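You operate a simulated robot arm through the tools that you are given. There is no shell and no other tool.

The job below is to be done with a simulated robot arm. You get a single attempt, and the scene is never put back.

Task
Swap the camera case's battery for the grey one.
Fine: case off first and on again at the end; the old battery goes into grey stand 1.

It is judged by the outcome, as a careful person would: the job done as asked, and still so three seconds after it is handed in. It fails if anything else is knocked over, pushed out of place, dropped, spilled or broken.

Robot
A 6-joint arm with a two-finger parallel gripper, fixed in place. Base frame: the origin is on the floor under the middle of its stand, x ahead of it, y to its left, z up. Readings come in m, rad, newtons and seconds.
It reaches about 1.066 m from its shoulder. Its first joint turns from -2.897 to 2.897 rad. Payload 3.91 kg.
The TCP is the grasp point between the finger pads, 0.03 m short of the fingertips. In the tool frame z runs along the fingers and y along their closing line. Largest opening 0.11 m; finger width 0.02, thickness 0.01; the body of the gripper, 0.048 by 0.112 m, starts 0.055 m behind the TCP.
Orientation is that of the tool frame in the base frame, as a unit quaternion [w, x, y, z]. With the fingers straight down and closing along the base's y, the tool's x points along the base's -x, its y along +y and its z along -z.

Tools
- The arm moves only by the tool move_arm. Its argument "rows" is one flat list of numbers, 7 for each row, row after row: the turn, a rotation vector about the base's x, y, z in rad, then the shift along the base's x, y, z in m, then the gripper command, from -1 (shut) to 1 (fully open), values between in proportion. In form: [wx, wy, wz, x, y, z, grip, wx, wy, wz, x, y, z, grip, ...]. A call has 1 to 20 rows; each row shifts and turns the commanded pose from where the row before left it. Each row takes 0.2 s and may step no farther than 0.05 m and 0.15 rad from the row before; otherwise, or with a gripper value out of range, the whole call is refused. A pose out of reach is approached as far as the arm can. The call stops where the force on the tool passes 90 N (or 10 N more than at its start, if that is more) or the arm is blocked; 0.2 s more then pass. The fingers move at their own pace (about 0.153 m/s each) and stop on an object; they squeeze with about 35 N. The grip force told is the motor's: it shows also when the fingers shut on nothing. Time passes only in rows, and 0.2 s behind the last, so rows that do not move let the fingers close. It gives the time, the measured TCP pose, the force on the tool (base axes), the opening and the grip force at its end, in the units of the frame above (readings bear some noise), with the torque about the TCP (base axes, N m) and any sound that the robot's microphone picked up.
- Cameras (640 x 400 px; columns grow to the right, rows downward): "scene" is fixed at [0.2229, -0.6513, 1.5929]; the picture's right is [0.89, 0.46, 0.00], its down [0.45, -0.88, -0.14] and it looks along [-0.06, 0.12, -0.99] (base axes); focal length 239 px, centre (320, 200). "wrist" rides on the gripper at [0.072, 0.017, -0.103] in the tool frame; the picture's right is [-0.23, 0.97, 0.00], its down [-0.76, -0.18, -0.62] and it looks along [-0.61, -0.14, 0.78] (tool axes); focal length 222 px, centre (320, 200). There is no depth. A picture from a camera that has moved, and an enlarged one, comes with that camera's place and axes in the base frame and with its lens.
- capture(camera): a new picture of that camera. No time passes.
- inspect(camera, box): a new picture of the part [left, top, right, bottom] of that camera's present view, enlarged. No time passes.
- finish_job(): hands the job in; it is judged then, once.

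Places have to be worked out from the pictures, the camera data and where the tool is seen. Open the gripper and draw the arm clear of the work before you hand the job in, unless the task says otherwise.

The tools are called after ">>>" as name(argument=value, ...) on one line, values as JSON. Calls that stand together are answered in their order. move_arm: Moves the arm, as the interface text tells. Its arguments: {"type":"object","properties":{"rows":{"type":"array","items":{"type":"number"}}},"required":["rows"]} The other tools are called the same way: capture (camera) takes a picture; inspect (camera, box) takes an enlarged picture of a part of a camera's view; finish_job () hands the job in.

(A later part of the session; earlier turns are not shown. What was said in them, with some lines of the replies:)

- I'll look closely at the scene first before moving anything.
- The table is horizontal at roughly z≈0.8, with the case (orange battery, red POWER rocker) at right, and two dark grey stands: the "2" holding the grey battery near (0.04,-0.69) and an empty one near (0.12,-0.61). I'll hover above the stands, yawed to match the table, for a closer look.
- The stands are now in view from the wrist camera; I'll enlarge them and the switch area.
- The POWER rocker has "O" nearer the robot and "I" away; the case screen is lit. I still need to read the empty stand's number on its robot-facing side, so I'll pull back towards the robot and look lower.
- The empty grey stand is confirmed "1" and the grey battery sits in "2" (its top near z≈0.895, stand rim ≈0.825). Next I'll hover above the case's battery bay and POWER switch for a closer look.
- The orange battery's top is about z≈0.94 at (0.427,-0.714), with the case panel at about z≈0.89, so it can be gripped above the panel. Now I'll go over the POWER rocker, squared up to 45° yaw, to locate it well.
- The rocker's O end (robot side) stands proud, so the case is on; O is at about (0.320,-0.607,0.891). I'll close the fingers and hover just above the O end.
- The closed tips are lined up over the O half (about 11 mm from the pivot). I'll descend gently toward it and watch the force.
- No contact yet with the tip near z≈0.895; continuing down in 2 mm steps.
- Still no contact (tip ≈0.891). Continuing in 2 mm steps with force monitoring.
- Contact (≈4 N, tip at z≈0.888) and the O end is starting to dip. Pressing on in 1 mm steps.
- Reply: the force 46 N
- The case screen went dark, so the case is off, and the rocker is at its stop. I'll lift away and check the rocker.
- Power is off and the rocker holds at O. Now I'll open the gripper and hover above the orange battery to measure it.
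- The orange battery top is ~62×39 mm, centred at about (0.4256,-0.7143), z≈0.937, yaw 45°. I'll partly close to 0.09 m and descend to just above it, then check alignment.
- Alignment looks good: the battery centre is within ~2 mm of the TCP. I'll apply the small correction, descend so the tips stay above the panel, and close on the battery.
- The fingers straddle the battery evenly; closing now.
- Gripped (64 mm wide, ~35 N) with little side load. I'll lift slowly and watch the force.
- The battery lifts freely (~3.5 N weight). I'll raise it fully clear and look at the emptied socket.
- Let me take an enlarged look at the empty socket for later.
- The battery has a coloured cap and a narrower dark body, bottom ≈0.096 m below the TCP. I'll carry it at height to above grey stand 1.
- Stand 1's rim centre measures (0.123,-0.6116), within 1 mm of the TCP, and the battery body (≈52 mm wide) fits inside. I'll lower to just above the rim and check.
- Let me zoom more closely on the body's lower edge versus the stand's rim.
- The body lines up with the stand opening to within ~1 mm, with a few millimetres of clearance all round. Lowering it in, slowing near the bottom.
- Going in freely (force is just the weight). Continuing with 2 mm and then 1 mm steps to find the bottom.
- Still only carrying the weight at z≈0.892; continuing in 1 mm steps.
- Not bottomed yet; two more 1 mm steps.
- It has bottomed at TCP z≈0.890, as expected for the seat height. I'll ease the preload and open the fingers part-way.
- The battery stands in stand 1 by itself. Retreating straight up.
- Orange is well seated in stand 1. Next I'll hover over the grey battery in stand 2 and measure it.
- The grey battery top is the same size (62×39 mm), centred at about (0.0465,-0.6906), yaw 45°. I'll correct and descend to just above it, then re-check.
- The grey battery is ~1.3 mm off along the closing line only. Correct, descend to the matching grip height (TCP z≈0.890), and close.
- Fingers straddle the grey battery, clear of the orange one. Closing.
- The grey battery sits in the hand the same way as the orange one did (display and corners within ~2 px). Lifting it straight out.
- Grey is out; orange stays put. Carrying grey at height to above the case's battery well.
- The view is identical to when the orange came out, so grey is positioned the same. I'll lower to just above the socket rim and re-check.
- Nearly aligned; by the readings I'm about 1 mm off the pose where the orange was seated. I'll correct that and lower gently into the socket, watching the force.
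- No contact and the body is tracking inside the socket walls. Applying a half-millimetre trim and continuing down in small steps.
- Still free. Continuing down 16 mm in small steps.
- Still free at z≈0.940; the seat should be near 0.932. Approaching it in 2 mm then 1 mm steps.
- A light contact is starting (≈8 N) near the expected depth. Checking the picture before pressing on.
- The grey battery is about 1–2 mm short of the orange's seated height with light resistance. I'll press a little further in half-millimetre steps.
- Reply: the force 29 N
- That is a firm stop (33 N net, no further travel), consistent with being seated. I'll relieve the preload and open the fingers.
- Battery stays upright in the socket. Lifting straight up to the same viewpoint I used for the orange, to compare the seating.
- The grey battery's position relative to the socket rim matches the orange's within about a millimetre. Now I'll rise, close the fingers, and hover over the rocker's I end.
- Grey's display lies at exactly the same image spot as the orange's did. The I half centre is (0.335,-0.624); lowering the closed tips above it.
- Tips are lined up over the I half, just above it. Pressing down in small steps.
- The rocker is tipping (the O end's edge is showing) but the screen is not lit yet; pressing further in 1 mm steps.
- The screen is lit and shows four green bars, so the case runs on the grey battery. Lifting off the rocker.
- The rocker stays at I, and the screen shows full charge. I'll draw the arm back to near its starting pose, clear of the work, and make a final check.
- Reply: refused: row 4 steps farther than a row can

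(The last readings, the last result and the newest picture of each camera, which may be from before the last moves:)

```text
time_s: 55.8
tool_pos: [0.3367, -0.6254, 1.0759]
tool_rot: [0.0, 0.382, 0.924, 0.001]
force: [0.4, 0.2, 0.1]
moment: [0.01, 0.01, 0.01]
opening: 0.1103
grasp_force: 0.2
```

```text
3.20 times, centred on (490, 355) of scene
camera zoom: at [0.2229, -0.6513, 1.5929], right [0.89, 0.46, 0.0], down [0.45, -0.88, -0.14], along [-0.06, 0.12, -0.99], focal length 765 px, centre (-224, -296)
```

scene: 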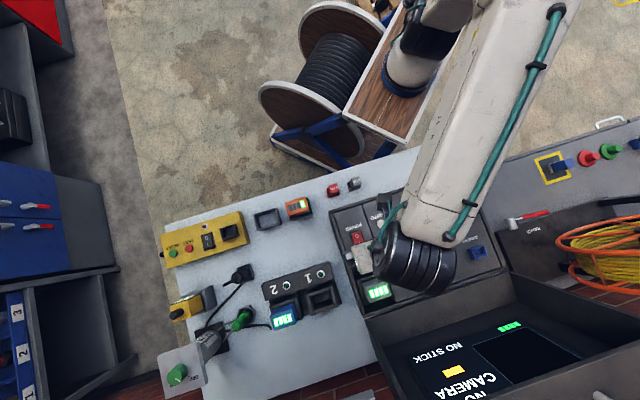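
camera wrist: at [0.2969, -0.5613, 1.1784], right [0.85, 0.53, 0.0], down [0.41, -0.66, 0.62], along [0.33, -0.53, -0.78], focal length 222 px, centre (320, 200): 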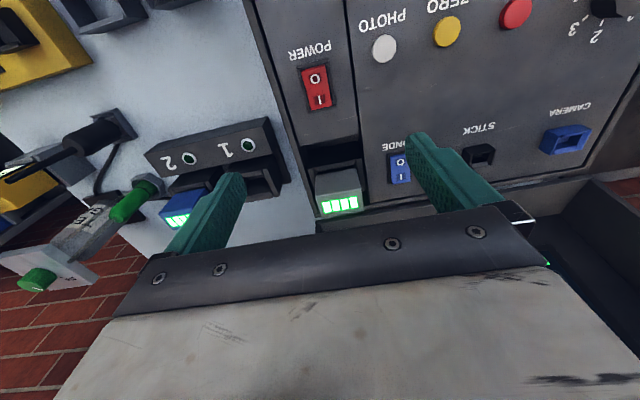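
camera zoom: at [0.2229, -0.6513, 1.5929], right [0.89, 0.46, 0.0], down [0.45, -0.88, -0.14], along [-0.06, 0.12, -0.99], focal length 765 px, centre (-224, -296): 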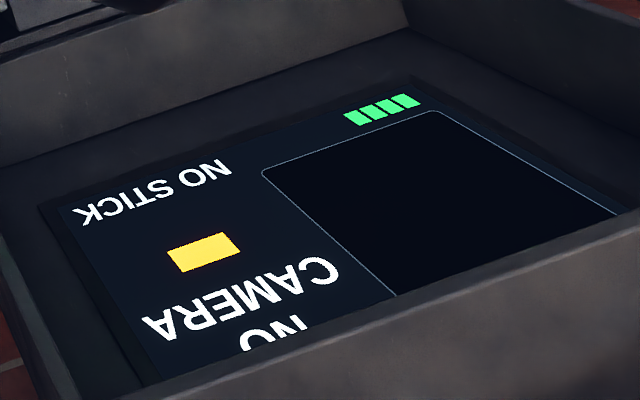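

One row was slightly too long and the call was refused; everything in the pictures is still as wanted. I'll retreat with shorter steps.

>>> move_arm(rows=[0, 0, 0, 0, 0, 0.04, 1, 0, 0, 0, -0.02, 0.01, 0.035, 1, 0, 0, 0, -0.035, 0.02, 0.02, 1, 0, 0, 0, -0.04, 0.02, 0.01, 1, 0, 0, 0, -0.04, 0.02, 0.01, 1, 0, 0, 0, -0.04, 0.02, 0, 1, 0, 0, 0, -0.04, 0.02, 0, 1, 0, 0, 0, -0.04, 0.02, 0, 1, 0, 0, 0, -0.04, 0.015, 0, 1, 0, 0, 0, -0.03, 0.01, 0, 1, 0, 0, 0, 0, 0, 0, 1, 0, 0, 0, 0, 0, 0, 1])

>>> capture(camera="scene")

>>> inspect(camera="scene", box=[230, 180, 430, 320])

>>> inspect(camera="scene", box=[390, 310, 590, 400])

```text
time_s: 58.4
tool_pos: [0.0112, -0.4686, 1.1893]
tool_rot: [-0.001, 0.383, 0.924, 0.0]
force: [-0.3, -0.2, -0.3]
moment: [-0.03, 0.01, 0.03]
opening: 0.11
grasp_force: 0.1
```

```text
taken
```

scene: 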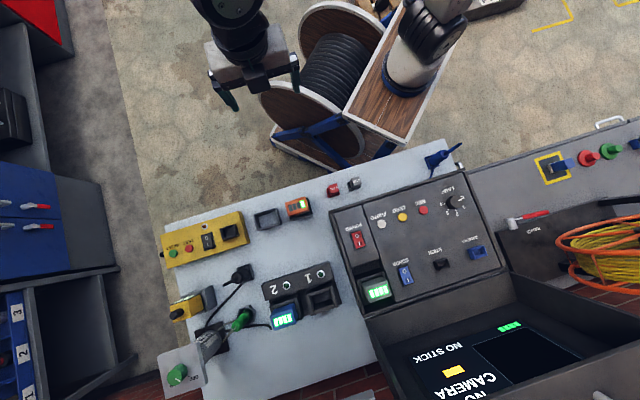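

```text
2.86 times, centred on (330, 250) of scene
camera zoom: at [0.2229, -0.6513, 1.5929], right [0.89, 0.46, 0.0], down [0.45, -0.88, -0.14], along [-0.06, 0.12, -0.99], focal length 683 px, centre (291, 57)
```

zoom: 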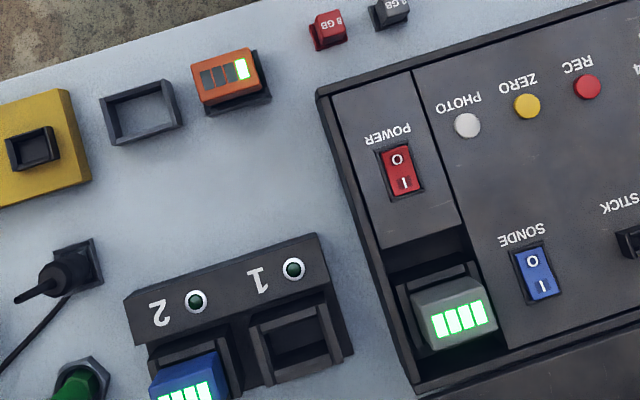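

```text
3.20 times, centred on (490, 355) of scene
camera zoom: at [0.2229, -0.6513, 1.5929], right [0.89, 0.46, 0.0], down [0.45, -0.88, -0.14], along [-0.06, 0.12, -0.99], focal length 765 px, centre (-224, -296)
```

zoom: 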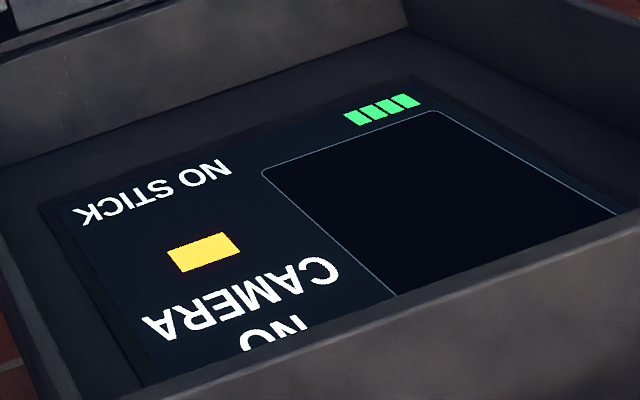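

The grey battery is in the case with the power at I and the screen showing four bars. The orange one is in grey stand 1, nothing else has moved, and the arm is clear with the gripper open, so I'm handing in the job.

>>> finish_job()

```text
The job is handed in.
```

The camera case is now running on the grey battery, and the old orange battery is in grey stand 1. I handed the job in with the gripper open and the arm clear of the work.

- **Power off:** I pressed the POWER rocker to O first, and the case screen went dark.
- **Old battery:** I moved the orange battery from the case to grey stand 1, where it stands on its own.
- **Grey battery:** I took it from stand 2 and pressed it into the case socket until it stopped. Its position matches where the orange one sat to within about a millimetre.
- **Power on:** I pressed the rocker back to I. The screen lit up again, and its battery indicator shows four bars instead of one.

The last pictures before I handed in showed nothing else moved or knocked over.
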